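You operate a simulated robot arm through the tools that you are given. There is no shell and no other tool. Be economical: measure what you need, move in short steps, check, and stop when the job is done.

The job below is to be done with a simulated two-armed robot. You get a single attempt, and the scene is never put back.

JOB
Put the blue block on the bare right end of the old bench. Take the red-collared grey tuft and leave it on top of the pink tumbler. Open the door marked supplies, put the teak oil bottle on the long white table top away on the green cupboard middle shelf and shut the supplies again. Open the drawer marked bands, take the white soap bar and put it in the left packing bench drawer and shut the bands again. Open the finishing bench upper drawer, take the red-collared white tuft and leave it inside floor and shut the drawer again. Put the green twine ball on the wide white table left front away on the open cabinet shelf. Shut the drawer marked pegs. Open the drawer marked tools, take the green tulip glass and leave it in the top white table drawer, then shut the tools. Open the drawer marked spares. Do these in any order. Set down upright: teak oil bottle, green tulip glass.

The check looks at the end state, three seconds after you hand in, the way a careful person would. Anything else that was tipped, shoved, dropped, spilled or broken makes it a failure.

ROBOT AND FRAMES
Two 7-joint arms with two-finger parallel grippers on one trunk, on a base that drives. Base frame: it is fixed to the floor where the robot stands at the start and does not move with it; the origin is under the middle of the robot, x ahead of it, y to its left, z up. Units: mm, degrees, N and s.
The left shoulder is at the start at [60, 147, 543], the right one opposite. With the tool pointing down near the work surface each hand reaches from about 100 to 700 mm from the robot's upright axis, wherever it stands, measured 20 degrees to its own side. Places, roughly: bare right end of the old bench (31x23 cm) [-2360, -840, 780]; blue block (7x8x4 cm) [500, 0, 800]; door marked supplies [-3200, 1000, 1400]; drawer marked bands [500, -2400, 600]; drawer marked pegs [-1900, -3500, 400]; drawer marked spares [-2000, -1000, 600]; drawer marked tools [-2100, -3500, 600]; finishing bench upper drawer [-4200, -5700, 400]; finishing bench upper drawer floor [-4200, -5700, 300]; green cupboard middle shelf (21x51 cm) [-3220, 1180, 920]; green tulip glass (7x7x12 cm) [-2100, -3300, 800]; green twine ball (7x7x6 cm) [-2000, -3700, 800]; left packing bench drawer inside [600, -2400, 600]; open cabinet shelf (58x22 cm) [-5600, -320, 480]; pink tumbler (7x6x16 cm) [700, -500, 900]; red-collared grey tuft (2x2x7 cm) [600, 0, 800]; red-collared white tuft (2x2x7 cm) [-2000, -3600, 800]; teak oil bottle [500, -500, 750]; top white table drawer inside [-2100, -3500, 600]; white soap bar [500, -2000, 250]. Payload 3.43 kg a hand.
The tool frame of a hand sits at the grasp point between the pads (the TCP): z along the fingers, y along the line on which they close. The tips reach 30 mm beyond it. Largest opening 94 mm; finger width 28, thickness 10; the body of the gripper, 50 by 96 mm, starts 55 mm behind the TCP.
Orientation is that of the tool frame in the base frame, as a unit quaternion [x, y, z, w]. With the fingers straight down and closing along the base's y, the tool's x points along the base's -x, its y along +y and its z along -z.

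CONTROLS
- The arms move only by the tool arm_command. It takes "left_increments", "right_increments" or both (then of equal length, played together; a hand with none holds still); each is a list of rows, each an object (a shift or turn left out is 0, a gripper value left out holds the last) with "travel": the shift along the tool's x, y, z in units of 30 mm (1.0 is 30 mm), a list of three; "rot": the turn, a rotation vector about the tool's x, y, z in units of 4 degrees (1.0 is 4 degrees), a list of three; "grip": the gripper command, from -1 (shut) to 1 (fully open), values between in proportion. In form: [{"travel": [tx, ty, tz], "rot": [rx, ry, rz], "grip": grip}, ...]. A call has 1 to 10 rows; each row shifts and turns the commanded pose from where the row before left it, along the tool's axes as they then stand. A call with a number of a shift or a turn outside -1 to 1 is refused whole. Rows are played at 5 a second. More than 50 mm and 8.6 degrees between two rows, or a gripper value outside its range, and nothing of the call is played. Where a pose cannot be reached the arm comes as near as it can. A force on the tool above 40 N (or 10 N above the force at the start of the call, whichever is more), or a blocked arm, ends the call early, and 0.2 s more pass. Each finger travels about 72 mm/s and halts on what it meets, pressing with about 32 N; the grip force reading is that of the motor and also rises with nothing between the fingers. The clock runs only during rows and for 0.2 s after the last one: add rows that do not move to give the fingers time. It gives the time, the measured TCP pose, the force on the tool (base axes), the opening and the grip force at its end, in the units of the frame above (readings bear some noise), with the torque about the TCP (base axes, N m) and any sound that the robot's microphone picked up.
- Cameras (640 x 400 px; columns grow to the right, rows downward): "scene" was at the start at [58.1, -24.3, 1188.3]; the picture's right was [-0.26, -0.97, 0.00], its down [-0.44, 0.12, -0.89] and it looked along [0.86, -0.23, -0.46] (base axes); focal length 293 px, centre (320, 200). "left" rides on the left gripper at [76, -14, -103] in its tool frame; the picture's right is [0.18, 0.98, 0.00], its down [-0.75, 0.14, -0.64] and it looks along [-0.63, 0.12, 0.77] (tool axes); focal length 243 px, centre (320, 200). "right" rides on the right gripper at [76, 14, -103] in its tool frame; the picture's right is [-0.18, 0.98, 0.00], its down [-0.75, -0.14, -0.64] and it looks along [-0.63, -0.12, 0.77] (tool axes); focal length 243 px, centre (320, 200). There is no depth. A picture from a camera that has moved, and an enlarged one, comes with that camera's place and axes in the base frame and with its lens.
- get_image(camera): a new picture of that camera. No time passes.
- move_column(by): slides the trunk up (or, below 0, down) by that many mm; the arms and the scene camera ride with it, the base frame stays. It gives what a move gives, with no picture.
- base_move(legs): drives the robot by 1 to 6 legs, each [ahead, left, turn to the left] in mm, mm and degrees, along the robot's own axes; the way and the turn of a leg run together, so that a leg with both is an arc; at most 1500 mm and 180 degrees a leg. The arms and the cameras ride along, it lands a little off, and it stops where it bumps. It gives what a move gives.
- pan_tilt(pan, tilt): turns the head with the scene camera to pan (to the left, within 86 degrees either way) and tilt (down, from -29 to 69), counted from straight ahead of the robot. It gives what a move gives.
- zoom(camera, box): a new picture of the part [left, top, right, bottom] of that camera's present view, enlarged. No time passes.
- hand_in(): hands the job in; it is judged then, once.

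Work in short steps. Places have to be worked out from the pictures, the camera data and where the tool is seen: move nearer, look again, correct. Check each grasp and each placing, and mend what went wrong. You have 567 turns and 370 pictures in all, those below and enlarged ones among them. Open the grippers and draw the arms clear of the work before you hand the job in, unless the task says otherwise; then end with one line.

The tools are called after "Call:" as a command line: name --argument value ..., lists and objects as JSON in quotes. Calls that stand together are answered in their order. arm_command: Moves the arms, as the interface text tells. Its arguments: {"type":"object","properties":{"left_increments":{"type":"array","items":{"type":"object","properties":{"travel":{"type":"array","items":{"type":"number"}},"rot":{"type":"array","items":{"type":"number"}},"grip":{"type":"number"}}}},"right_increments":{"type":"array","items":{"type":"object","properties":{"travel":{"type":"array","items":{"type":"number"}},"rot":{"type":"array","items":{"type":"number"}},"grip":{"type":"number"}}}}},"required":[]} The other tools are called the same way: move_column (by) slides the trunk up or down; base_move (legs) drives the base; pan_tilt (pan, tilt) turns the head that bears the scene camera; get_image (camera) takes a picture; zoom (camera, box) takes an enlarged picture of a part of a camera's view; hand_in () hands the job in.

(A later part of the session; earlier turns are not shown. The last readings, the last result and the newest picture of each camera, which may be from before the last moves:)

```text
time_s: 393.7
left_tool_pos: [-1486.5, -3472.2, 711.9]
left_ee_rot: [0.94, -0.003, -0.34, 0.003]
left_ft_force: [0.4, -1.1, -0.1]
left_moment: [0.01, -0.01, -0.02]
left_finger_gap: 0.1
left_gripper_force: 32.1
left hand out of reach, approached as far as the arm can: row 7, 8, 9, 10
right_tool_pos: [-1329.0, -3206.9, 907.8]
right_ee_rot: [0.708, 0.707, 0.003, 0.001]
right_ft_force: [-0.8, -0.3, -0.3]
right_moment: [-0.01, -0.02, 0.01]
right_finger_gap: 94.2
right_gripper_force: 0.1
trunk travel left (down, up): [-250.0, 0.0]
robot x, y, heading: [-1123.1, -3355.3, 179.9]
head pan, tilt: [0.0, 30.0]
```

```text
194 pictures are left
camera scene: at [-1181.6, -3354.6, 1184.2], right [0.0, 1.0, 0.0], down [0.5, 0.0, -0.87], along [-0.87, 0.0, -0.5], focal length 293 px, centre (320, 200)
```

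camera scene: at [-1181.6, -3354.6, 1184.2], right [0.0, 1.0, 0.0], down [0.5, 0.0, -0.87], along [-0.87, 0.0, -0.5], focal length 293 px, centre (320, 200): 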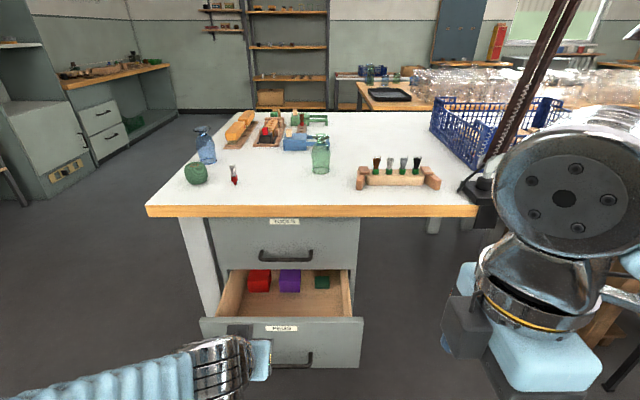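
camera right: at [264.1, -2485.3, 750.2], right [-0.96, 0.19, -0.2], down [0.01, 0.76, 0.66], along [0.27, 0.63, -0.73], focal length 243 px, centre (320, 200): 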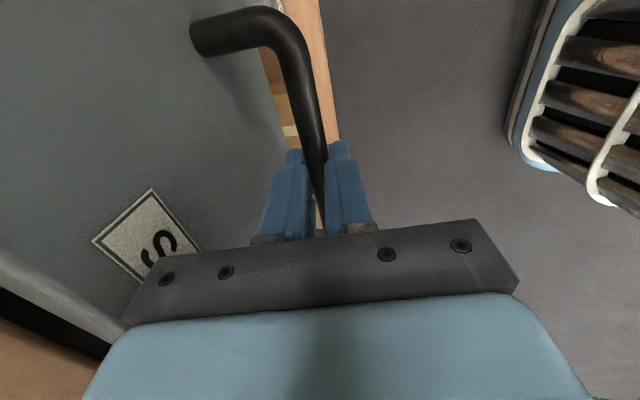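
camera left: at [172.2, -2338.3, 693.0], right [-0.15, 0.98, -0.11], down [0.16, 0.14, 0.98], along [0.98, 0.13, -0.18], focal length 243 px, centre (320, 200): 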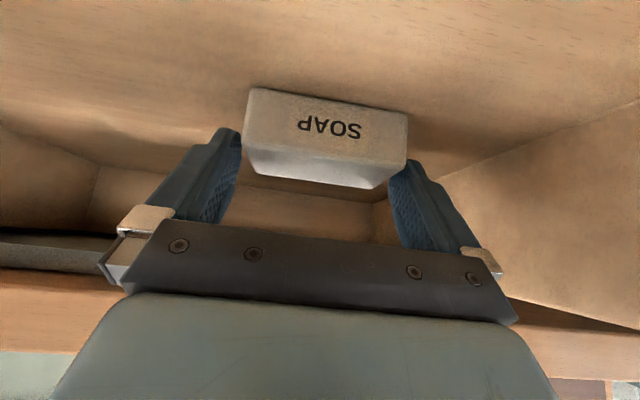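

Lower the trunk 195 mm to bring the fist to panel height, and check.

Call:
move_column --by -195

Call:
get_image --camera "scene"

Call:
get_image --camera "left"

```text
time_s: 395.8
left_tool_pos: [-1485.9, -3473.2, 516.3]
left_ee_rot: [0.941, -0.003, -0.34, 0.003]
left_ft_force: [-0.6, -0.3, 0.8]
left_moment: [-0.01, 0.01, 0.02]
left_finger_gap: 0.1
left_gripper_force: 31.8
right_tool_pos: [-1327.5, -3206.2, 713.0]
right_ee_rot: [0.707, 0.707, 0.004, 0.001]
right_ft_force: [-0.1, 0.1, -0.7]
right_moment: [0.01, 0.02, 0.03]
right_finger_gap: 94.2
right_gripper_force: 0.2
trunk travel left (down, up): [-55.0, 195.0]
robot x, y, heading: [-1120.0, -3356.6, 180.0]
head pan, tilt: [0.0, 30.0]
```

```text
193 pictures are left
camera scene: at [-1181.8, -3354.6, 989.2], right [0.0, 1.0, 0.0], down [0.5, 0.0, -0.87], along [-0.87, 0.0, -0.5], focal length 293 px, centre (320, 200)
```

scene: 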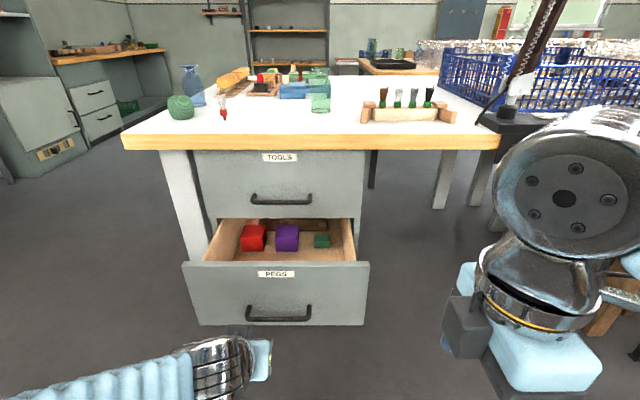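

```text
192 pictures are left
camera left: at [-1362.0, -3460.4, 547.1], right [0.14, -0.98, -0.11], down [-0.17, -0.13, 0.98], along [-0.98, -0.12, -0.19], focal length 243 px, centre (320, 200)
```

left: 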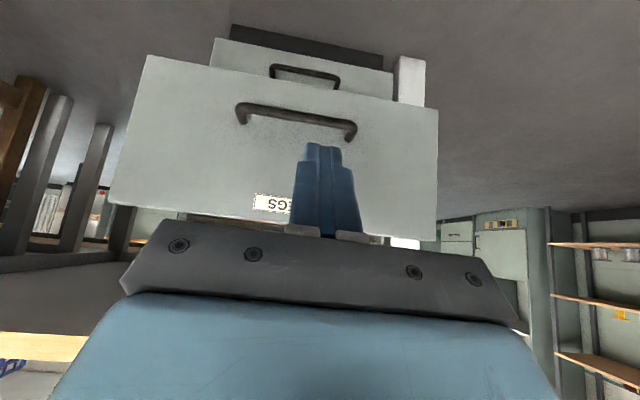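

PEGS panel spans z≈330–526 at x≈-1697; push at z≈440. Lower 50 more and drive ahead.

Call:
move_column --by -50

Call:
base_move --legs '[[330, -10, 0]]'

Call:
get_image --camera "scene"

```text
time_s: 396.7
left_tool_pos: [-1486.1, -3473.6, 465.9]
left_ee_rot: [0.94, -0.003, -0.34, 0.003]
left_ft_force: [-0.8, -0.3, -1.2]
left_moment: [-0.03, 0.01, 0.0]
left_finger_gap: 0.0
left_gripper_force: 32.5
right_tool_pos: [-1327.3, -3206.7, 664.1]
right_ee_rot: [0.707, 0.707, 0.003, 0.001]
right_ft_force: [-0.4, 0.1, -0.2]
right_moment: [0.01, 0.04, -0.02]
right_finger_gap: 94.0
right_gripper_force: 0.1
trunk travel left (down, up): [-5.0, 245.0]
robot x, y, heading: [-1121.4, -3354.2, 179.7]
head pan, tilt: [0.0, 30.0]
```

```text
time_s: 398.9
left_tool_pos: [-1816.9, -3463.6, 466.7]
left_ee_rot: [0.941, -0.002, -0.339, 0.004]
left_ft_force: [-0.4, 0.5, 0.7]
left_moment: [-0.01, 0.01, 0.02]
left_finger_gap: 0.0
left_gripper_force: 31.7
right_tool_pos: [-1659.1, -3195.5, 664.0]
right_ee_rot: [0.707, 0.707, 0.004, 0.001]
right_ft_force: [0.7, -0.4, -0.5]
right_moment: [0.0, 0.04, -0.02]
right_finger_gap: 94.1
right_gripper_force: 0.1
trunk travel left (down, up): [-5.0, 245.0]
robot x, y, heading: [-1453.9, -3342.9, -179.8]
head pan, tilt: [0.0, 30.0]
```

```text
191 pictures are left
camera scene: at [-1512.7, -3344.3, 939.2], right [0.0, 1.0, 0.0], down [0.5, 0.0, -0.87], along [-0.87, 0.0, -0.5], focal length 293 px, centre (320, 200)
```

scene: 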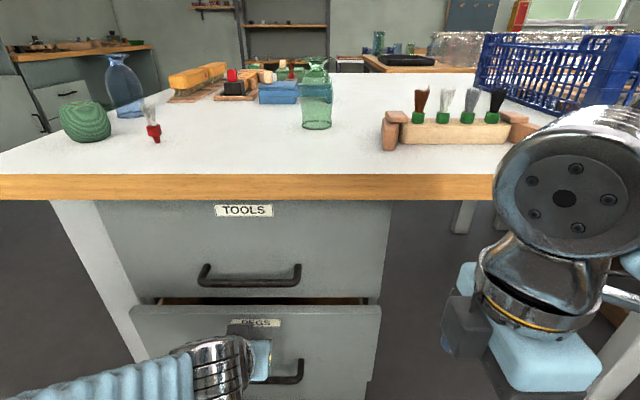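

Nearly shut; push the rest with the arm until it stops.

Call:
arm_command --left_increments '[{"travel": [-0.45, 0, 0.38]}, {"travel": [-0.45, 0, 0.38]}, {"travel": [-0.45, 0, 0.38]}, {"travel": [-0.45, 0, 0.38]}, {"travel": [-0.45, 0, 0.38]}, {"travel": [-0.45, 0, 0.38]}, {"travel": [-0.3, 0, 0.25]}, {}]'

Call:
get_image --camera "scene"

```text
time_s: 399.5
left_tool_pos: [-1847.6, -3465.0, 465.7]
left_ee_rot: [0.941, -0.001, -0.338, 0.004]
left_ft_force: [14.5, -1.0, 7.2]
left_moment: [-0.03, 0.0, -0.01]
left_finger_gap: 0.0
left_gripper_force: 32.2
right_tool_pos: [-1659.2, -3197.6, 663.8]
right_ee_rot: [0.706, 0.708, 0.005, 0.0]
right_ft_force: [0.1, -0.4, 0.5]
right_moment: [0.03, 0.02, 0.03]
right_finger_gap: 94.1
right_gripper_force: 0.1
trunk travel left (down, up): [-5.0, 245.0]
robot x, y, heading: [-1451.5, -3341.9, -179.8]
head pan, tilt: [0.0, 30.0]
stopped in row 3 (left hand): the force on the tool passed its limit at 69 N (the readings are from after the stop); the commanded pose is now the measured one
```

```text
190 pictures are left
camera scene: at [-1511.7, -3344.3, 939.3], right [0.0, 1.0, 0.0], down [0.5, 0.0, -0.87], along [-0.87, 0.0, -0.5], focal length 293 px, centre (320, 200)
```

scene: 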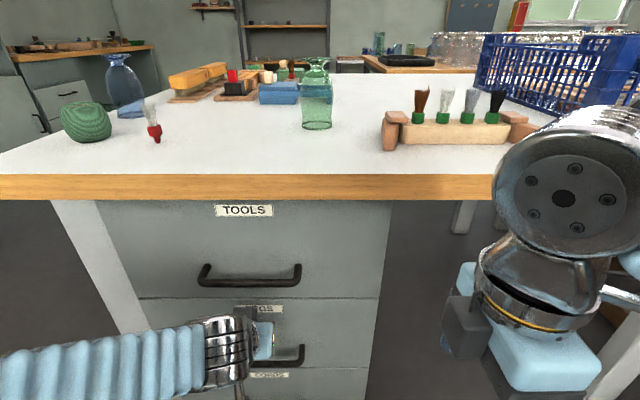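

PEGS is shut flush. Now TOOLS: bar ≈(-1830,-3448,624). Withdraw, raise the trunk and line up the right hand.

Call:
arm_command --left_increments '[{"travel": [0.766, 0, -0.643]}, {"travel": [0.766, 0, -0.643]}, {"travel": [0.766, 0, -0.643]}, {"travel": [0.766, 0, -0.643]}, {}]'

Call:
base_move --legs '[[-250, 250, 0]]'

Call:
move_column --by 245

Call:
arm_command --right_increments '[{"rot": [1, 0, 0], "travel": [0, -0.8, 0.5]}, {"rot": [1, 0, 0], "travel": [0, -0.8, 0.5]}, {"rot": [1, 0, 0], "travel": [0, -0.8, 0.5]}, {"rot": [1, 0, 0], "travel": [0, -0.5, 0.8]}, {"travel": [0, 0, 1]}, {"travel": [0, 0, 1]}, {"travel": [0, 0.2, 1]}, {}]'

Call:
get_image --camera "right"

Call:
get_image --camera "scene"

```text
time_s: 400.7
left_tool_pos: [-1753.7, -3447.8, 503.5]
left_ee_rot: [0.941, -0.002, -0.337, 0.005]
left_ft_force: [0.8, 0.0, 0.0]
left_moment: [-0.02, 0.01, 0.01]
left_finger_gap: 0.0
left_gripper_force: 32.3
left hand out of reach, approached as far as the arm can: row 2, 3, 4
right_tool_pos: [-1659.6, -3197.2, 663.1]
right_ee_rot: [0.706, 0.708, 0.004, 0.002]
right_ft_force: [0.1, 0.0, -0.1]
right_moment: [-0.01, -0.03, 0.02]
right_finger_gap: 94.1
right_gripper_force: 0.0
trunk travel left (down, up): [-5.0, 245.0]
robot x, y, heading: [-1452.4, -3345.3, -180.1]
head pan, tilt: [0.0, 30.0]
```

```text
time_s: 403.0
left_tool_pos: [-1515.4, -3706.9, 502.8]
left_ee_rot: [0.942, -0.003, -0.337, 0.004]
left_ft_force: [0.5, 0.3, -0.4]
left_moment: [-0.04, -0.02, 0.01]
left_finger_gap: 0.0
left_gripper_force: 32.1
right_tool_pos: [-1419.5, -3455.7, 663.3]
right_ee_rot: [0.708, 0.706, 0.005, 0.001]
right_ft_force: [0.9, -0.2, -0.4]
right_moment: [-0.04, -0.01, 0.04]
right_finger_gap: 94.1
right_gripper_force: 0.0
trunk travel left (down, up): [-5.0, 245.0]
robot x, y, heading: [-1214.7, -3603.0, 179.6]
head pan, tilt: [0.0, 30.0]
```

```text
time_s: 405.6
left_tool_pos: [-1515.7, -3706.9, 749.2]
left_ee_rot: [0.941, -0.003, -0.338, 0.005]
left_ft_force: [-0.7, -0.1, -0.1]
left_moment: [-0.03, -0.05, -0.02]
left_finger_gap: 0.0
left_gripper_force: 31.2
right_tool_pos: [-1418.4, -3456.7, 909.6]
right_ee_rot: [0.708, 0.706, 0.004, 0.001]
right_ft_force: [-0.1, -0.9, -0.5]
right_moment: [-0.01, 0.0, 0.0]
right_finger_gap: 93.9
right_gripper_force: 0.1
trunk travel left (down, up): [-250.0, 0.0]
robot x, y, heading: [-1213.8, -3604.4, 179.7]
head pan, tilt: [0.0, 30.0]
```

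```text
time_s: 407.4
left_tool_pos: [-1515.9, -3706.4, 748.3]
left_ee_rot: [0.942, -0.002, -0.337, 0.004]
left_ft_force: [1.2, 0.1, 0.0]
left_moment: [-0.02, -0.04, 0.0]
left_finger_gap: 0.0
left_gripper_force: 32.5
right_tool_pos: [-1531.3, -3453.0, 758.4]
right_ee_rot: [0.701, 0.7, -0.094, -0.097]
right_ft_force: [-0.8, -1.5, 0.5]
right_moment: [0.01, -0.01, 0.0]
right_finger_gap: 94.2
right_gripper_force: 0.1
trunk travel left (down, up): [-250.0, 0.0]
robot x, y, heading: [-1214.5, -3600.1, 180.0]
head pan, tilt: [0.0, 30.0]
```

```text
189 pictures are left
camera right: at [-1490.7, -3378.2, 854.2], right [0.95, -0.18, -0.26], down [0.03, -0.76, 0.65], along [-0.32, -0.63, -0.71], focal length 243 px, centre (320, 200)
```

right: 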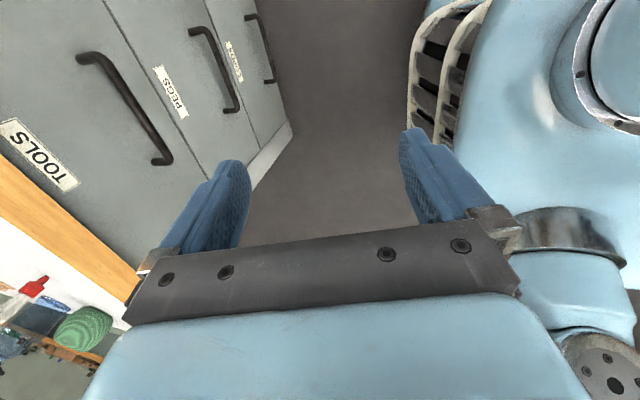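

```text
188 pictures are left
camera scene: at [-1273.5, -3603.9, 1184.2], right [0.0, 1.0, 0.0], down [0.5, 0.0, -0.87], along [-0.87, 0.0, -0.5], focal length 293 px, centre (320, 200)
```

scene: 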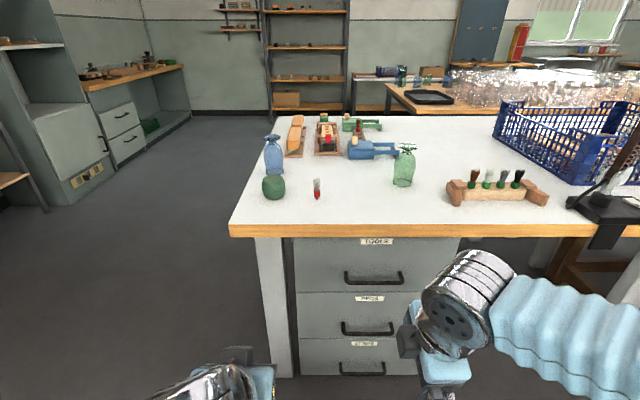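

Right camera agrees (bar z≈620). Drive ahead 120 and move above/behind the bar.

Call:
base_move --legs '[[120, 0, 0]]'

Call:
arm_command --right_increments '[{"travel": [0.1, -0.5, 0.9]}, {"travel": [0.07, -0.6, 0.8]}, {"travel": [0, -0.9, 0.78]}, {"travel": [0, -0.96, 0.79]}, {"travel": [0, -0.96, 0.79]}, {}]'

Call:
get_image --camera "right"

```text
time_s: 408.6
left_tool_pos: [-1633.0, -3707.5, 748.8]
left_ee_rot: [0.941, -0.003, -0.337, 0.005]
left_ft_force: [-0.2, 0.4, 0.3]
left_moment: [0.0, 0.01, 0.0]
left_finger_gap: 0.2
left_gripper_force: 32.1
right_tool_pos: [-1649.2, -3452.4, 758.3]
right_ee_rot: [0.702, 0.7, -0.094, -0.098]
right_ft_force: [1.8, 0.2, -0.5]
right_moment: [-0.01, -0.02, 0.04]
right_finger_gap: 94.1
right_gripper_force: 0.1
trunk travel left (down, up): [-250.0, 0.0]
robot x, y, heading: [-1329.5, -3601.9, 179.9]
head pan, tilt: [0.0, 30.0]
```

```text
time_s: 410.0
left_tool_pos: [-1634.8, -3707.2, 750.0]
left_ee_rot: [0.941, -0.003, -0.337, 0.005]
left_ft_force: [0.1, -0.3, 0.2]
left_moment: [-0.01, 0.0, 0.01]
left_finger_gap: 0.0
left_gripper_force: 32.0
right_tool_pos: [-1800.0, -3445.1, 673.9]
right_ee_rot: [0.701, 0.7, -0.094, -0.098]
right_ft_force: [-0.6, 0.0, 0.0]
right_moment: [0.02, -0.02, 0.03]
right_finger_gap: 94.0
right_gripper_force: 0.1
trunk travel left (down, up): [-250.0, 0.0]
robot x, y, heading: [-1329.0, -3601.6, 179.5]
head pan, tilt: [0.0, 30.0]
```

```text
187 pictures are left
camera right: at [-1758.3, -3370.4, 769.8], right [0.95, -0.19, -0.26], down [0.03, -0.76, 0.65], along [-0.32, -0.63, -0.71], focal length 243 px, centre (320, 200)
```

right: 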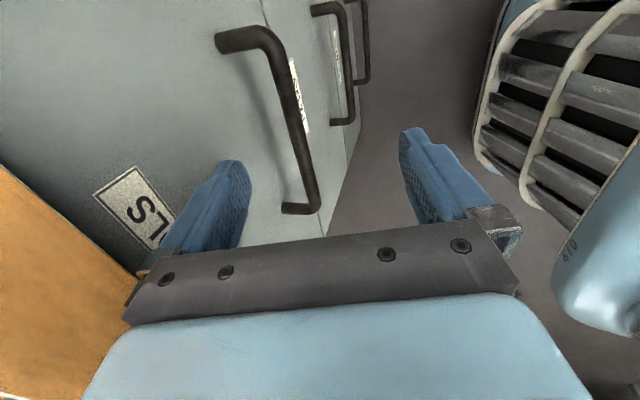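

Call:
arm_command --right_increments '[{"travel": [0, 0.25, 0.85]}, {"travel": [0, 0.23, 0.83]}, {}, {"grip": 0.5}, {"grip": 0}, {"grip": -0.5}, {"grip": -1}, {"grip": -1}, {"grip": -1}, {}]'

Call:
get_image --camera "right"

```text
time_s: 412.2
left_tool_pos: [-1633.3, -3705.6, 749.2]
left_ee_rot: [0.941, -0.003, -0.338, 0.004]
left_ft_force: [-1.0, 0.3, 0.4]
left_moment: [0.03, -0.01, 0.05]
left_finger_gap: 0.0
left_gripper_force: 32.0
right_tool_pos: [-1796.4, -3447.7, 621.3]
right_ee_rot: [0.701, 0.7, -0.094, -0.097]
right_ft_force: [0.7, 0.1, 2.3]
right_moment: [0.52, 0.0, 1.04]
right_finger_gap: 12.6
right_gripper_force: 44.9
trunk travel left (down, up): [-250.0, 0.0]
robot x, y, heading: [-1332.8, -3600.3, 179.4]
head pan, tilt: [0.0, 30.0]
```

```text
186 pictures are left
camera right: at [-1754.7, -3372.8, 717.2], right [0.95, -0.18, -0.26], down [0.03, -0.76, 0.65], along [-0.32, -0.63, -0.71], focal length 243 px, centre (320, 200)
```

right: 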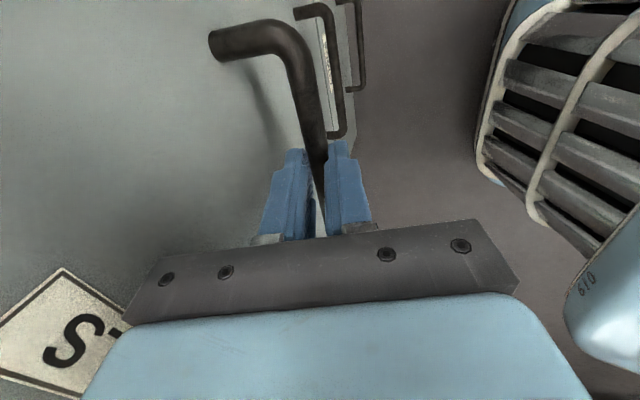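

Clamped. Pull out 280 mm.

Call:
base_move --legs '[[-280, 0, 0]]'

Call:
get_image --camera "scene"

```text
time_s: 414.1
left_tool_pos: [-1357.4, -3707.0, 749.0]
left_ee_rot: [0.942, -0.004, -0.336, 0.004]
left_ft_force: [0.3, 0.6, 0.5]
left_moment: [0.0, 0.01, 0.02]
left_finger_gap: 0.0
left_gripper_force: 32.0
right_tool_pos: [-1519.6, -3447.4, 620.6]
right_ee_rot: [0.702, 0.699, -0.094, -0.097]
right_ft_force: [0.9, 7.3, 3.5]
right_moment: [0.62, 0.02, 1.12]
right_finger_gap: 12.5
right_gripper_force: 45.3
trunk travel left (down, up): [-250.0, 0.0]
robot x, y, heading: [-1053.9, -3603.4, 179.8]
head pan, tilt: [0.0, 30.0]
```

```text
185 pictures are left
camera scene: at [-1115.1, -3604.3, 1184.2], right [0.0, 1.0, 0.0], down [0.5, 0.0, -0.87], along [-0.87, 0.0, -0.5], focal length 293 px, centre (320, 200)
```

scene: 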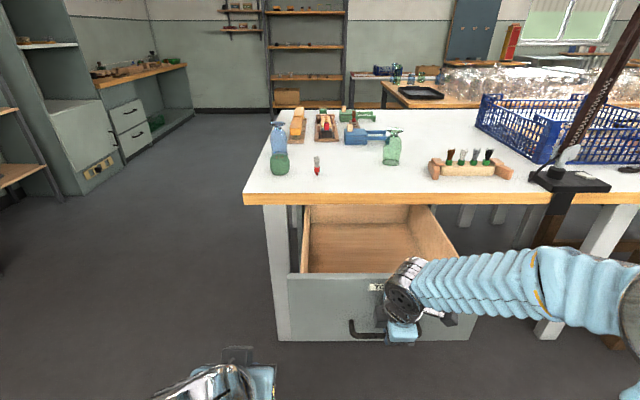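

TOOLS is open. Release, lift the right hand clear and retract it.

Call:
arm_command --right_increments '[{"grip": -0.4}, {"grip": 0.3}, {"grip": 1}, {"grip": 1}, {"travel": [0, -0.267, -0.963]}, {"travel": [0, -0.267, -0.963]}, {"travel": [0, -0.267, -0.963]}, {"travel": [0, -0.267, -0.963]}, {"travel": [0, -0.267, -0.963]}, {"travel": [0, -0.267, -0.963]}]'

Call:
arm_command --right_increments '[{"travel": [0, 0.5, -0.9], "rot": [-1, 0, 0]}, {"travel": [0, 0.8, -0.9], "rot": [-1, 0, 0]}, {"travel": [0, 1, -0.5], "rot": [-1, 0, 0]}, {"travel": [0, 1, 0], "rot": [-0.9, 0, 0]}, {"travel": [0, 1, 0]}, {"travel": [0, 1, 0]}, {"travel": [0, 1, 0]}, {}]'

Call:
get_image --camera "scene"

```text
time_s: 416.3
left_tool_pos: [-1357.6, -3707.4, 748.5]
left_ee_rot: [0.941, -0.003, -0.338, 0.005]
left_ft_force: [0.1, 0.2, 0.6]
left_moment: [0.01, -0.03, -0.01]
left_finger_gap: 0.1
left_gripper_force: 31.9
right_tool_pos: [-1523.0, -3445.9, 803.8]
right_ee_rot: [0.702, 0.699, -0.094, -0.097]
right_ft_force: [-0.5, -0.4, -0.6]
right_moment: [0.03, 0.0, 0.02]
right_finger_gap: 93.8
right_gripper_force: 0.1
trunk travel left (down, up): [-250.0, 0.0]
robot x, y, heading: [-1051.3, -3603.8, 179.7]
head pan, tilt: [0.0, 30.0]
```

```text
time_s: 418.1
left_tool_pos: [-1356.6, -3706.3, 748.3]
left_ee_rot: [0.942, -0.003, -0.337, 0.004]
left_ft_force: [-0.4, 0.8, -0.3]
left_moment: [0.01, 0.0, -0.02]
left_finger_gap: 0.0
left_gripper_force: 32.1
right_tool_pos: [-1318.0, -3448.0, 855.1]
right_ee_rot: [0.709, 0.705, 0.003, -0.001]
right_ft_force: [-0.6, -0.2, 0.1]
right_moment: [0.0, 0.0, 0.01]
right_finger_gap: 94.2
right_gripper_force: 0.0
trunk travel left (down, up): [-250.0, 0.0]
robot x, y, heading: [-1054.0, -3606.6, 179.8]
head pan, tilt: [0.0, 30.0]
```

```text
184 pictures are left
camera scene: at [-1115.1, -3604.6, 1184.2], right [0.0, 1.0, 0.0], down [0.5, 0.0, -0.87], along [-0.87, 0.0, -0.5], focal length 293 px, centre (320, 200)
```

scene: 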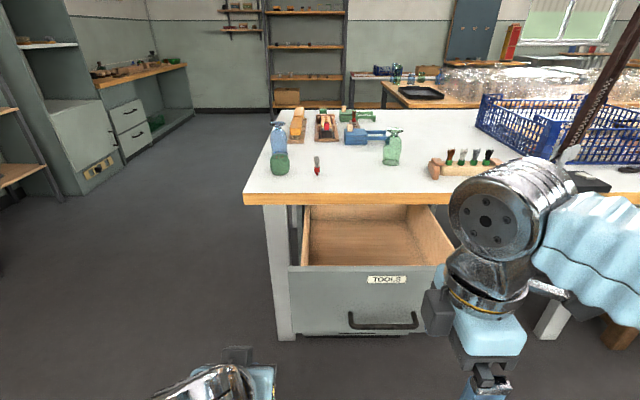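

The drawer slid in a bit but remains open ~240 mm. Now the glass: set the left hand tilt ~50°, open, raised to ~885, and position the robot.

Call:
arm_command --left_increments '[{"travel": [-0.643, 0, -0.766], "grip": 1}, {"travel": [-0.643, 0, -0.766]}, {"travel": [-0.643, 0, -0.766]}, {"travel": [-0.643, 0, -0.766]}, {"travel": [-0.643, 0, -0.766], "rot": [0, -1, 0]}, {"rot": [0, -1, 0]}, {"rot": [0, -0.5, 0]}, {}]'

Call:
base_move --legs '[[0, -340, 0], [270, 0, 0]]'

Call:
get_image --camera "scene"

Call:
get_image --camera "left"

```text
time_s: 419.9
left_tool_pos: [-1358.6, -3705.2, 899.5]
left_ee_rot: [0.908, -0.003, -0.418, 0.005]
left_ft_force: [0.5, 0.8, -0.3]
left_moment: [0.02, -0.04, -0.02]
left_finger_gap: 94.0
left_gripper_force: 0.0
right_tool_pos: [-1318.5, -3447.8, 855.2]
right_ee_rot: [0.709, 0.705, 0.002, -0.001]
right_ft_force: [-0.2, -0.2, 0.2]
right_moment: [0.01, -0.01, -0.01]
right_finger_gap: 94.2
right_gripper_force: 0.1
trunk travel left (down, up): [-250.0, 0.0]
robot x, y, heading: [-1054.5, -3605.2, 179.7]
head pan, tilt: [0.0, 30.0]
```

```text
time_s: 423.7
left_tool_pos: [-1636.1, -3358.1, 898.2]
left_ee_rot: [0.909, -0.003, -0.418, 0.004]
left_ft_force: [0.6, 0.1, -0.6]
left_moment: [0.02, 0.02, -0.01]
left_finger_gap: 94.2
left_gripper_force: 0.1
right_tool_pos: [-1595.0, -3100.0, 854.4]
right_ee_rot: [0.709, 0.705, 0.003, -0.001]
right_ft_force: [0.3, 0.6, -0.7]
right_moment: [0.01, 0.02, -0.01]
right_finger_gap: 94.1
right_gripper_force: 0.1
trunk travel left (down, up): [-250.0, 0.0]
robot x, y, heading: [-1328.9, -3256.1, 179.8]
head pan, tilt: [0.0, 30.0]
```

```text
183 pictures are left
camera scene: at [-1392.0, -3257.6, 1184.2], right [0.0, 1.0, 0.0], down [0.5, 0.0, -0.87], along [-0.87, 0.0, -0.5], focal length 293 px, centre (320, 200)
```

scene: 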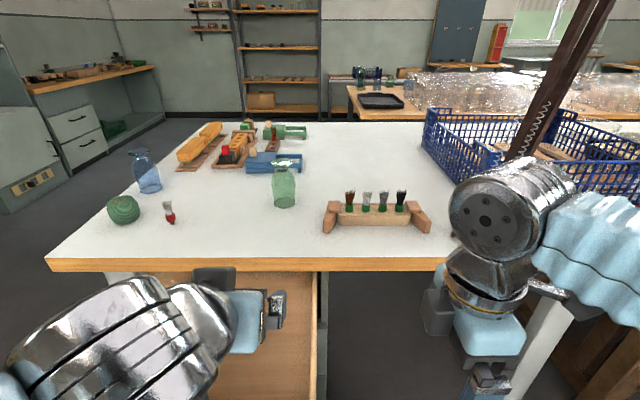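

```text
182 pictures are left
camera left: at [-1508.5, -3345.3, 907.9], right [0.12, -0.98, -0.13], down [0.0, -0.13, 0.99], along [-0.99, -0.12, -0.02], focal length 243 px, centre (320, 200)
```

left: 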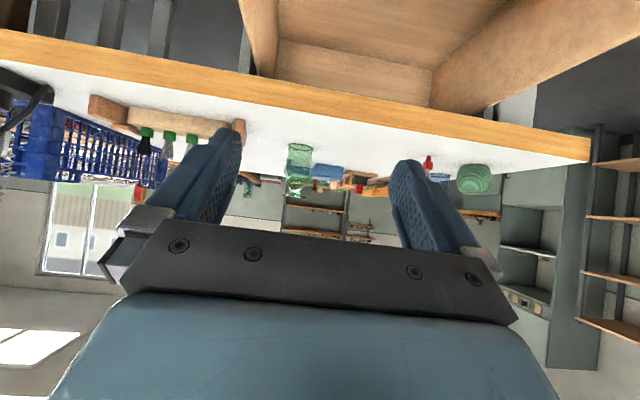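

Glass ≈(-2072,-3353). Extend the left hand to a pre-grasp point.

Call:
arm_command --left_increments '[{"travel": [-0.78, -0.02, 0.85]}, {"travel": [-0.78, -0.02, 0.85]}, {"travel": [-0.78, -0.02, 0.85]}, {"travel": [-0.78, -0.02, 0.85]}, {"travel": [-0.78, -0.02, 0.85]}, {"travel": [-0.78, -0.02, 0.85]}, {"travel": [-0.78, -0.02, 0.85]}, {"travel": [-0.78, -0.02, 0.85]}, {"travel": [-0.78, -0.02, 0.85]}, {"travel": [-0.78, 0, 0.82]}]'

Call:
get_image --camera "left"

Call:
zoom --camera "scene" --box '[200, 130, 360, 240]'

```text
time_s: 425.9
left_tool_pos: [-1977.2, -3351.4, 912.4]
left_ee_rot: [0.909, -0.004, -0.418, 0.005]
left_ft_force: [0.5, -0.4, -0.7]
left_moment: [-0.05, 0.04, -0.02]
left_finger_gap: 94.2
left_gripper_force: 0.0
right_tool_pos: [-1596.7, -3100.3, 854.1]
right_ee_rot: [0.708, 0.706, 0.003, -0.001]
right_ft_force: [0.4, -0.3, -0.2]
right_moment: [0.0, -0.01, 0.0]
right_finger_gap: 94.1
right_gripper_force: 0.1
trunk travel left (down, up): [-250.0, 0.0]
robot x, y, heading: [-1334.2, -3256.3, 179.9]
head pan, tilt: [0.0, 30.0]
```

```text
181 pictures are left
camera left: at [-1850.2, -3338.9, 920.9], right [0.12, -0.98, -0.13], down [0.0, -0.13, 0.99], along [-0.99, -0.12, -0.02], focal length 243 px, centre (320, 200)
```

left: 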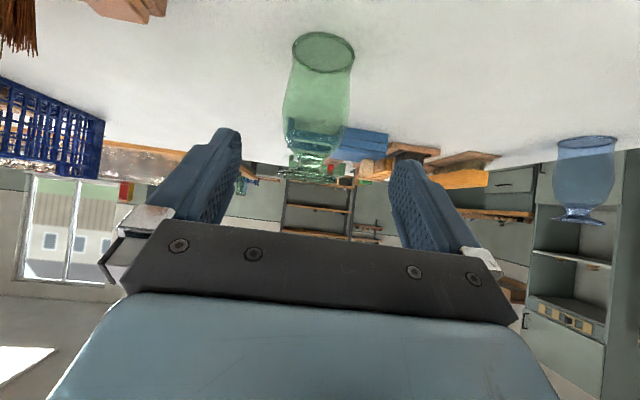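

```text
3.64 times, centred on (280, 185) of scene
camera zoom: at [-1392.1, -3257.6, 1184.1], right [0.0, 1.0, 0.0], down [0.5, 0.0, -0.87], along [-0.87, 0.0, -0.5], focal length 1066 px, centre (466, 254)
```

zoom: 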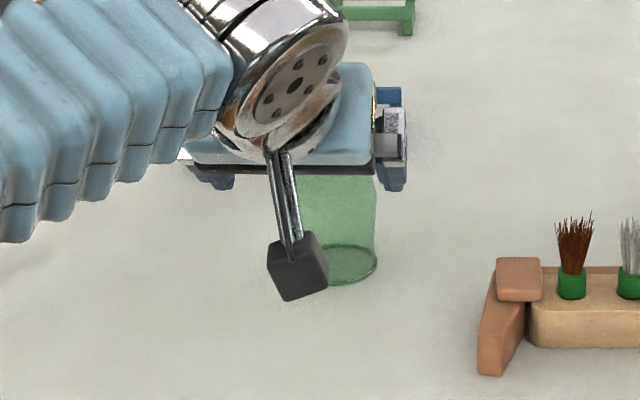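

Alignment is good. To keep the palm off the rim I grip at z≈866 (upper body). Advance.

Call:
arm_command --left_increments '[{"travel": [-0.16, 0, 0.775]}, {"travel": [-0.16, 0, 0.775]}, {"travel": [-0.16, 0, 0.775]}, {"travel": [-0.16, 0, 0.775]}, {}]'

Call:
get_image --camera "left"

Call:
zoom --camera "scene" --box '[200, 130, 360, 240]'

```text
time_s: 427.1
left_tool_pos: [-2066.1, -3351.8, 865.1]
left_ee_rot: [0.909, -0.003, -0.417, 0.004]
left_ft_force: [0.0, 0.1, 0.2]
left_moment: [-0.02, 0.01, 0.03]
left_finger_gap: 94.0
left_gripper_force: 0.1
right_tool_pos: [-1596.8, -3099.3, 854.7]
right_ee_rot: [0.708, 0.706, 0.002, -0.002]
right_ft_force: [-0.7, 0.3, 0.0]
right_moment: [0.0, -0.01, 0.0]
right_finger_gap: 94.1
right_gripper_force: 0.0
trunk travel left (down, up): [-250.0, 0.0]
robot x, y, heading: [-1325.4, -3257.0, 180.0]
head pan, tilt: [0.0, 30.0]
```

```text
179 pictures are left
camera left: at [-1938.6, -3338.4, 874.4], right [0.12, -0.98, -0.13], down [0.0, -0.13, 0.99], along [-0.99, -0.12, -0.02], focal length 243 px, centre (320, 200)
```

left: 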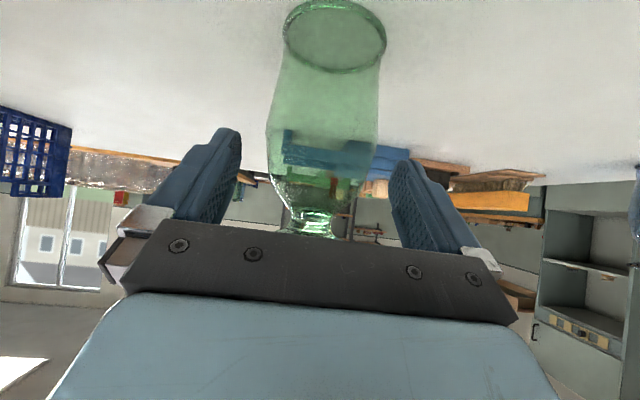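

```text
3.64 times, centred on (280, 185) of scene
camera zoom: at [-1392.4, -3257.6, 1184.1], right [0.0, 1.0, 0.0], down [0.5, 0.0, -0.87], along [-0.87, 0.0, -0.5], focal length 1066 px, centre (466, 254)
```

zoom: 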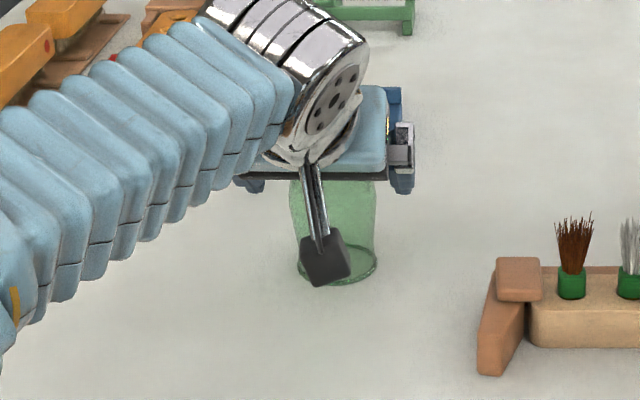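

Lower 8 mm for a better hold on the body, then close gently.

Call:
arm_command --left_increments '[{"travel": [0.2, 0, 0.17]}, {}, {"grip": 0.8}, {"grip": 0.6}, {"grip": 0.45}, {"grip": 0.3}, {"grip": 0}, {"grip": -1}, {"grip": -1}, {}]'

Call:
get_image --camera "left"

```text
time_s: 429.3
left_tool_pos: [-2065.4, -3351.4, 858.2]
left_ee_rot: [0.909, -0.003, -0.418, 0.004]
left_ft_force: [-0.8, 0.3, 0.5]
left_moment: [0.06, -0.01, -0.04]
left_finger_gap: 60.9
left_gripper_force: 32.0
right_tool_pos: [-1596.3, -3100.0, 855.5]
right_ee_rot: [0.709, 0.705, 0.002, -0.001]
right_ft_force: [-0.3, -0.5, 0.6]
right_moment: [-0.04, -0.01, 0.01]
right_finger_gap: 94.0
right_gripper_force: 0.1
trunk travel left (down, up): [-250.0, 0.0]
robot x, y, heading: [-1333.0, -3258.4, 180.0]
head pan, tilt: [0.0, 30.0]
```

```text
177 pictures are left
camera left: at [-1938.4, -3339.1, 867.5], right [0.12, -0.98, -0.13], down [0.0, -0.13, 0.99], along [-0.99, -0.12, -0.02], focal length 243 px, centre (320, 200)
```

left: 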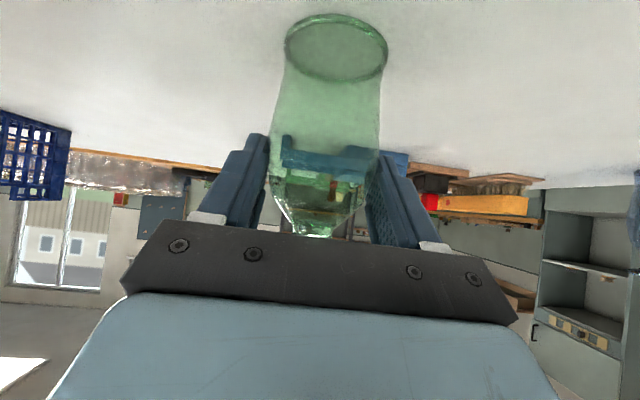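

Gripped. Lift slowly.

Call:
arm_command --left_increments '[{"travel": [-0.15, 0, -0.13]}, {"travel": [-0.3, 0, -0.26]}, {"travel": [-0.4, 0, -0.34]}, {"travel": [-0.76, 0, -0.65]}, {}, {}]'

Call:
get_image --camera "left"

```text
time_s: 430.7
left_tool_pos: [-2063.6, -3353.1, 923.3]
left_ee_rot: [0.908, -0.003, -0.418, 0.004]
left_ft_force: [0.0, -0.7, -1.8]
left_moment: [0.0, -0.02, 0.0]
left_finger_gap: 60.8
left_gripper_force: 32.0
right_tool_pos: [-1597.1, -3100.2, 854.4]
right_ee_rot: [0.708, 0.706, 0.002, -0.001]
right_ft_force: [0.1, -0.8, 0.2]
right_moment: [0.05, 0.01, -0.03]
right_finger_gap: 94.0
right_gripper_force: 0.0
trunk travel left (down, up): [-250.0, 0.0]
robot x, y, heading: [-1330.0, -3260.0, 180.2]
head pan, tilt: [0.0, 30.0]
```

```text
176 pictures are left
camera left: at [-1936.3, -3339.7, 932.0], right [0.12, -0.98, -0.13], down [0.0, -0.13, 0.99], along [-0.99, -0.12, -0.02], focal length 243 px, centre (320, 200)
```

left: 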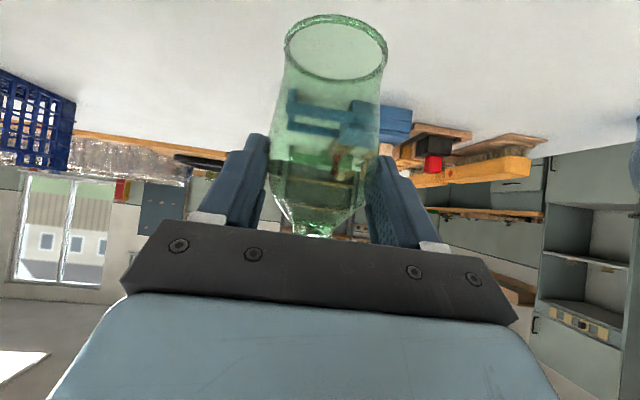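

Held. Bring it back over the open drawer: base back and left, then retract the arm.

Call:
base_move --legs '[[-120, 100, 0]]'

Call:
arm_command --left_increments '[{"travel": [0.65, 0, -0.76]}, {"travel": [0.65, 0, -0.76]}, {"travel": [0.65, 0, -0.76]}, {"travel": [0.65, 0, -0.76]}, {"travel": [0.65, 0, -0.76]}, {}]'

Call:
get_image --camera "scene"

Call:
get_image --camera "left"

```text
time_s: 432.1
left_tool_pos: [-1942.6, -3456.3, 924.1]
left_ee_rot: [0.909, -0.003, -0.417, 0.005]
left_ft_force: [-0.3, -0.7, -1.7]
left_moment: [-0.01, 0.01, 0.02]
left_finger_gap: 60.9
left_gripper_force: 32.6
right_tool_pos: [-1475.7, -3201.7, 855.0]
right_ee_rot: [0.708, 0.706, 0.003, -0.002]
right_ft_force: [-0.8, -0.7, 0.8]
right_moment: [0.0, -0.01, 0.01]
right_finger_gap: 94.2
right_gripper_force: 0.1
trunk travel left (down, up): [-250.0, 0.0]
robot x, y, heading: [-1211.6, -3358.6, 179.9]
head pan, tilt: [0.0, 30.0]
```

```text
time_s: 433.5
left_tool_pos: [-1792.8, -3457.0, 925.5]
left_ee_rot: [0.909, -0.002, -0.418, 0.005]
left_ft_force: [0.2, -0.5, -2.1]
left_moment: [0.0, -0.03, 0.0]
left_finger_gap: 60.6
left_gripper_force: 32.4
right_tool_pos: [-1474.7, -3202.2, 853.6]
right_ee_rot: [0.708, 0.706, 0.002, -0.001]
right_ft_force: [0.4, -0.4, 0.4]
right_moment: [0.02, 0.03, 0.01]
right_finger_gap: 94.2
right_gripper_force: 0.1
trunk travel left (down, up): [-250.0, 0.0]
robot x, y, heading: [-1211.0, -3354.3, 179.9]
head pan, tilt: [0.0, 30.0]
```

```text
175 pictures are left
camera scene: at [-1271.3, -3359.6, 1184.1], right [0.0, 1.0, 0.0], down [0.5, 0.0, -0.87], along [-0.87, 0.0, -0.5], focal length 293 px, centre (320, 200)
```

scene: 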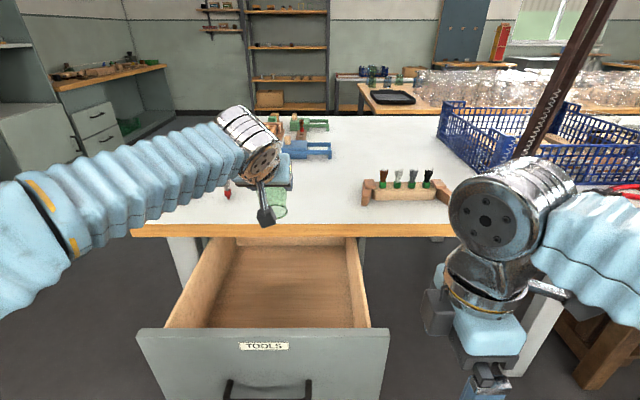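

```text
174 pictures are left
camera left: at [-1665.4, -3443.5, 933.6], right [0.12, -0.98, -0.13], down [0.0, -0.13, 0.99], along [-0.99, -0.12, -0.02], focal length 243 px, centre (320, 200)
```

left: 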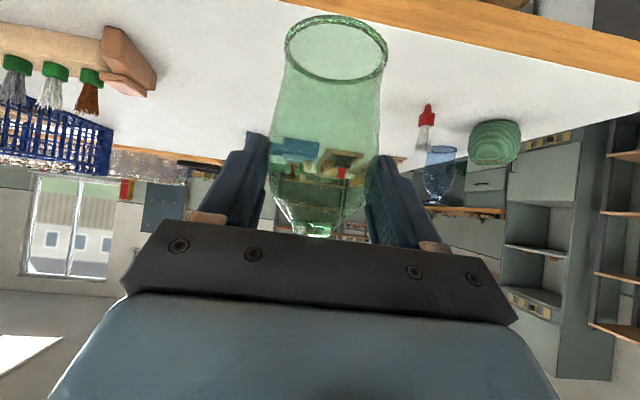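

Over the drawer. Shift 17 mm back and lower in stages.

Call:
arm_command --left_increments '[{"travel": [0.37, 0, -0.43]}, {"travel": [0.759, 0, 0.651]}, {"travel": [0.759, 0, 0.651]}, {"travel": [0.759, 0, 0.651]}, {"travel": [0.759, 0, 0.651]}, {"travel": [0.38, 0, 0.325]}, {}]'

Call:
get_image --camera "left"

Call:
zoom --camera "scene" --box '[130, 180, 410, 390]'

```text
time_s: 435.1
left_tool_pos: [-1775.0, -3458.1, 787.5]
left_ee_rot: [0.909, -0.003, -0.418, 0.004]
left_ft_force: [-0.6, -0.4, -2.0]
left_moment: [0.01, 0.01, 0.0]
left_finger_gap: 60.5
left_gripper_force: 31.9
right_tool_pos: [-1475.4, -3201.9, 854.1]
right_ee_rot: [0.708, 0.706, 0.003, -0.002]
right_ft_force: [-1.4, -0.2, 0.8]
right_moment: [-0.01, -0.01, 0.01]
right_finger_gap: 94.0
right_gripper_force: 0.0
trunk travel left (down, up): [-250.0, 0.0]
robot x, y, heading: [-1210.3, -3357.9, 180.1]
head pan, tilt: [0.0, 30.0]
```

```text
173 pictures are left
camera left: at [-1647.9, -3444.8, 797.1], right [0.12, -0.98, -0.13], down [0.0, -0.13, 0.99], along [-0.99, -0.12, -0.02], focal length 243 px, centre (320, 200)
```

left: 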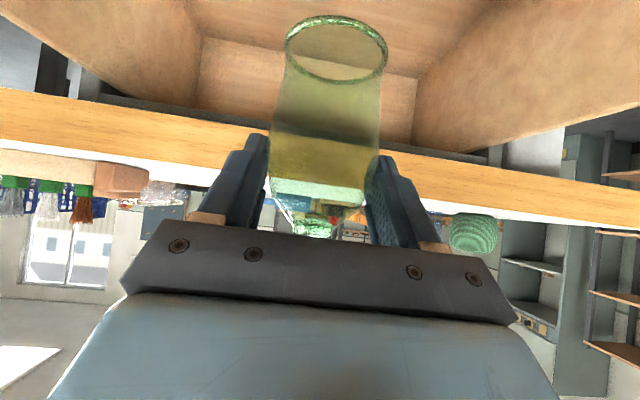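

```text
1.90 times, centred on (270, 285) of scene
camera zoom: at [-1271.5, -3359.5, 1184.1], right [0.0, 1.0, 0.0], down [0.5, 0.0, -0.87], along [-0.87, 0.0, -0.5], focal length 559 px, centre (415, 38)
```

zoom: 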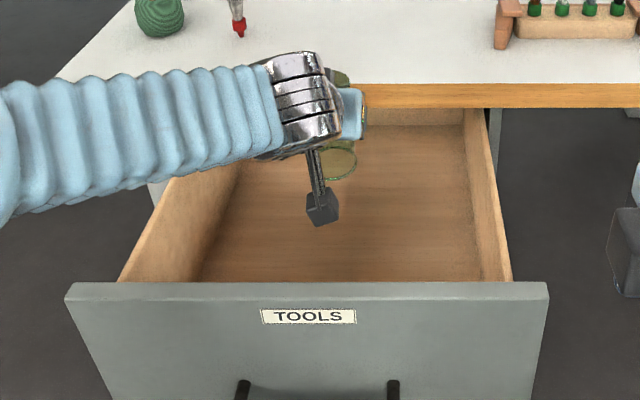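

Call:
arm_command --left_increments '[{"travel": [0.759, 0, 0.651]}, {"travel": [0.759, 0, 0.651]}, {"travel": [0.759, 0, 0.651]}, {}]'

Call:
get_image --camera "left"

Call:
zoom --camera "scene" --box '[130, 180, 410, 390]'

```text
time_s: 436.1
left_tool_pos: [-1776.8, -3456.4, 697.4]
left_ee_rot: [0.909, -0.002, -0.418, 0.004]
left_ft_force: [-0.5, -0.2, -1.9]
left_moment: [0.0, 0.01, 0.01]
left_finger_gap: 60.7
left_gripper_force: 32.3
right_tool_pos: [-1474.6, -3201.8, 854.7]
right_ee_rot: [0.708, 0.707, 0.002, -0.001]
right_ft_force: [-0.1, -0.1, -0.6]
right_moment: [0.0, 0.02, -0.01]
right_finger_gap: 94.0
right_gripper_force: 0.0
trunk travel left (down, up): [-250.0, 0.0]
robot x, y, heading: [-1209.3, -3359.5, 179.9]
head pan, tilt: [0.0, 30.0]
```

```text
171 pictures are left
camera left: at [-1649.7, -3442.1, 706.3], right [0.12, -0.98, -0.13], down [0.0, -0.13, 0.99], along [-0.99, -0.12, -0.02], focal length 243 px, centre (320, 200)
```

left: 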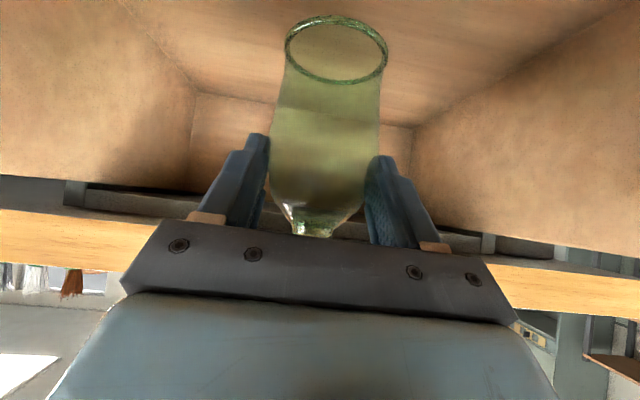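

```text
1.90 times, centred on (270, 285) of scene
camera zoom: at [-1271.5, -3359.5, 1184.1], right [0.0, 1.0, 0.0], down [0.5, 0.0, -0.87], along [-0.87, 0.0, -0.5], focal length 559 px, centre (415, 38)
```

zoom: 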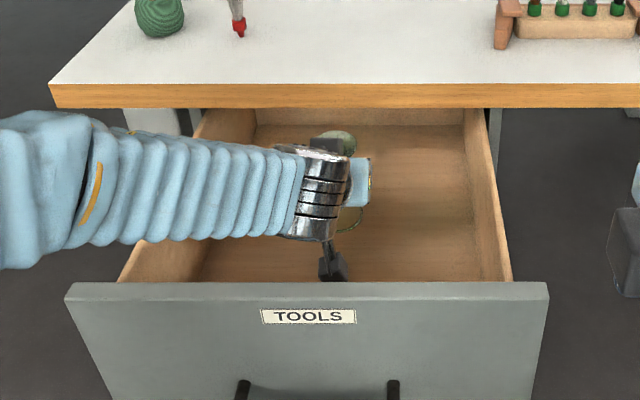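

Call:
arm_command --left_increments '[{"travel": [0.5, 0, 0.43]}, {"travel": [0.38, 0, 0.325]}, {}]'

Call:
arm_command --left_increments '[{"travel": [0.127, 0, 0.108]}, {"travel": [0.127, 0, 0.108]}, {}]'

Call:
get_image --camera "left"

```text
time_s: 436.9
left_tool_pos: [-1777.0, -3456.6, 662.7]
left_ee_rot: [0.909, -0.003, -0.418, 0.004]
left_ft_force: [0.2, -0.1, -3.1]
left_moment: [-0.02, -0.07, -0.02]
left_finger_gap: 60.5
left_gripper_force: 31.8
right_tool_pos: [-1475.4, -3201.6, 853.8]
right_ee_rot: [0.708, 0.707, 0.002, -0.002]
right_ft_force: [-0.3, -0.8, -0.1]
right_moment: [-0.02, 0.0, 0.0]
right_finger_gap: 93.8
right_gripper_force: 0.0
trunk travel left (down, up): [-250.0, 0.0]
robot x, y, heading: [-1208.6, -3357.8, 179.5]
head pan, tilt: [0.0, 30.0]
```

```text
time_s: 437.7
left_tool_pos: [-1777.1, -3458.8, 654.1]
left_ee_rot: [0.908, -0.003, -0.418, 0.005]
left_ft_force: [0.3, -0.7, -2.2]
left_moment: [-0.01, -0.01, -0.01]
left_finger_gap: 60.5
left_gripper_force: 31.9
right_tool_pos: [-1475.6, -3202.3, 855.2]
right_ee_rot: [0.708, 0.706, 0.002, -0.002]
right_ft_force: [-0.4, 0.4, 0.8]
right_moment: [-0.01, 0.0, 0.01]
right_finger_gap: 93.6
right_gripper_force: 0.0
trunk travel left (down, up): [-250.0, 0.0]
robot x, y, heading: [-1212.2, -3357.8, 179.6]
head pan, tilt: [0.0, 30.0]
```

```text
169 pictures are left
camera left: at [-1649.1, -3445.1, 662.4], right [0.12, -0.98, -0.13], down [0.0, -0.13, 0.99], along [-0.99, -0.12, -0.02], focal length 243 px, centre (320, 200)
```

left: 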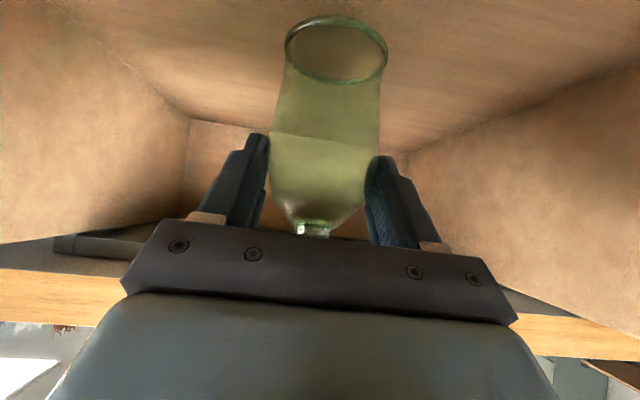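

Call:
arm_command --left_increments '[{"travel": [0.09, 0, 0.076]}, {}]'

Call:
arm_command --left_increments '[{"travel": [0.076, 0, 0.065]}, {}]'

Call:
arm_command --left_increments '[{"travel": [0.076, 0, 0.065]}, {}]'

Call:
arm_command --left_increments '[{"travel": [0.076, 0, 0.065]}, {}]'

```text
time_s: 438.3
left_tool_pos: [-1775.9, -3457.3, 650.2]
left_ee_rot: [0.909, -0.003, -0.417, 0.004]
left_ft_force: [0.0, 0.6, -1.3]
left_moment: [0.0, -0.02, -0.05]
left_finger_gap: 60.4
left_gripper_force: 32.1
right_tool_pos: [-1475.3, -3202.3, 853.7]
right_ee_rot: [0.708, 0.707, 0.003, -0.001]
right_ft_force: [0.5, 0.2, -0.2]
right_moment: [0.06, -0.03, -0.03]
right_finger_gap: 94.1
right_gripper_force: 0.1
trunk travel left (down, up): [-250.0, 0.0]
robot x, y, heading: [-1211.7, -3359.8, 180.0]
head pan, tilt: [0.0, 30.0]
```

```text
time_s: 438.9
left_tool_pos: [-1775.1, -3460.2, 646.1]
left_ee_rot: [0.909, -0.002, -0.418, 0.005]
left_ft_force: [0.5, 1.6, -2.1]
left_moment: [0.0, -0.03, 0.02]
left_finger_gap: 60.6
left_gripper_force: 31.4
right_tool_pos: [-1475.3, -3201.8, 855.1]
right_ee_rot: [0.708, 0.706, 0.003, -0.002]
right_ft_force: [-0.2, 0.5, -2.0]
right_moment: [0.02, 0.0, 0.01]
right_finger_gap: 93.7
right_gripper_force: 0.1
trunk travel left (down, up): [-250.0, 0.0]
robot x, y, heading: [-1210.1, -3358.8, 180.2]
head pan, tilt: [0.0, 30.0]
```

```text
time_s: 439.5
left_tool_pos: [-1774.5, -3456.7, 645.1]
left_ee_rot: [0.908, -0.004, -0.418, 0.004]
left_ft_force: [0.6, 0.0, -2.7]
left_moment: [0.0, -0.02, 0.0]
left_finger_gap: 60.8
left_gripper_force: 31.9
right_tool_pos: [-1475.7, -3201.6, 854.2]
right_ee_rot: [0.708, 0.706, 0.002, -0.001]
right_ft_force: [0.0, 0.2, 0.4]
right_moment: [0.01, 0.0, 0.02]
right_finger_gap: 93.8
right_gripper_force: 0.0
trunk travel left (down, up): [-250.0, 0.0]
robot x, y, heading: [-1210.5, -3359.3, 179.7]
head pan, tilt: [0.0, 30.0]
```

```text
time_s: 440.1
left_tool_pos: [-1774.9, -3458.1, 641.9]
left_ee_rot: [0.909, -0.004, -0.418, 0.003]
left_ft_force: [0.8, -0.1, -2.1]
left_moment: [-0.02, 0.0, 0.02]
left_finger_gap: 60.6
left_gripper_force: 31.9
right_tool_pos: [-1476.0, -3201.6, 854.4]
right_ee_rot: [0.708, 0.707, 0.002, -0.001]
right_ft_force: [-1.0, -0.6, -0.1]
right_moment: [-0.01, -0.01, -0.01]
right_finger_gap: 93.9
right_gripper_force: 0.0
trunk travel left (down, up): [-250.0, 0.0]
robot x, y, heading: [-1207.8, -3362.1, 179.7]
head pan, tilt: [0.0, 30.0]
```

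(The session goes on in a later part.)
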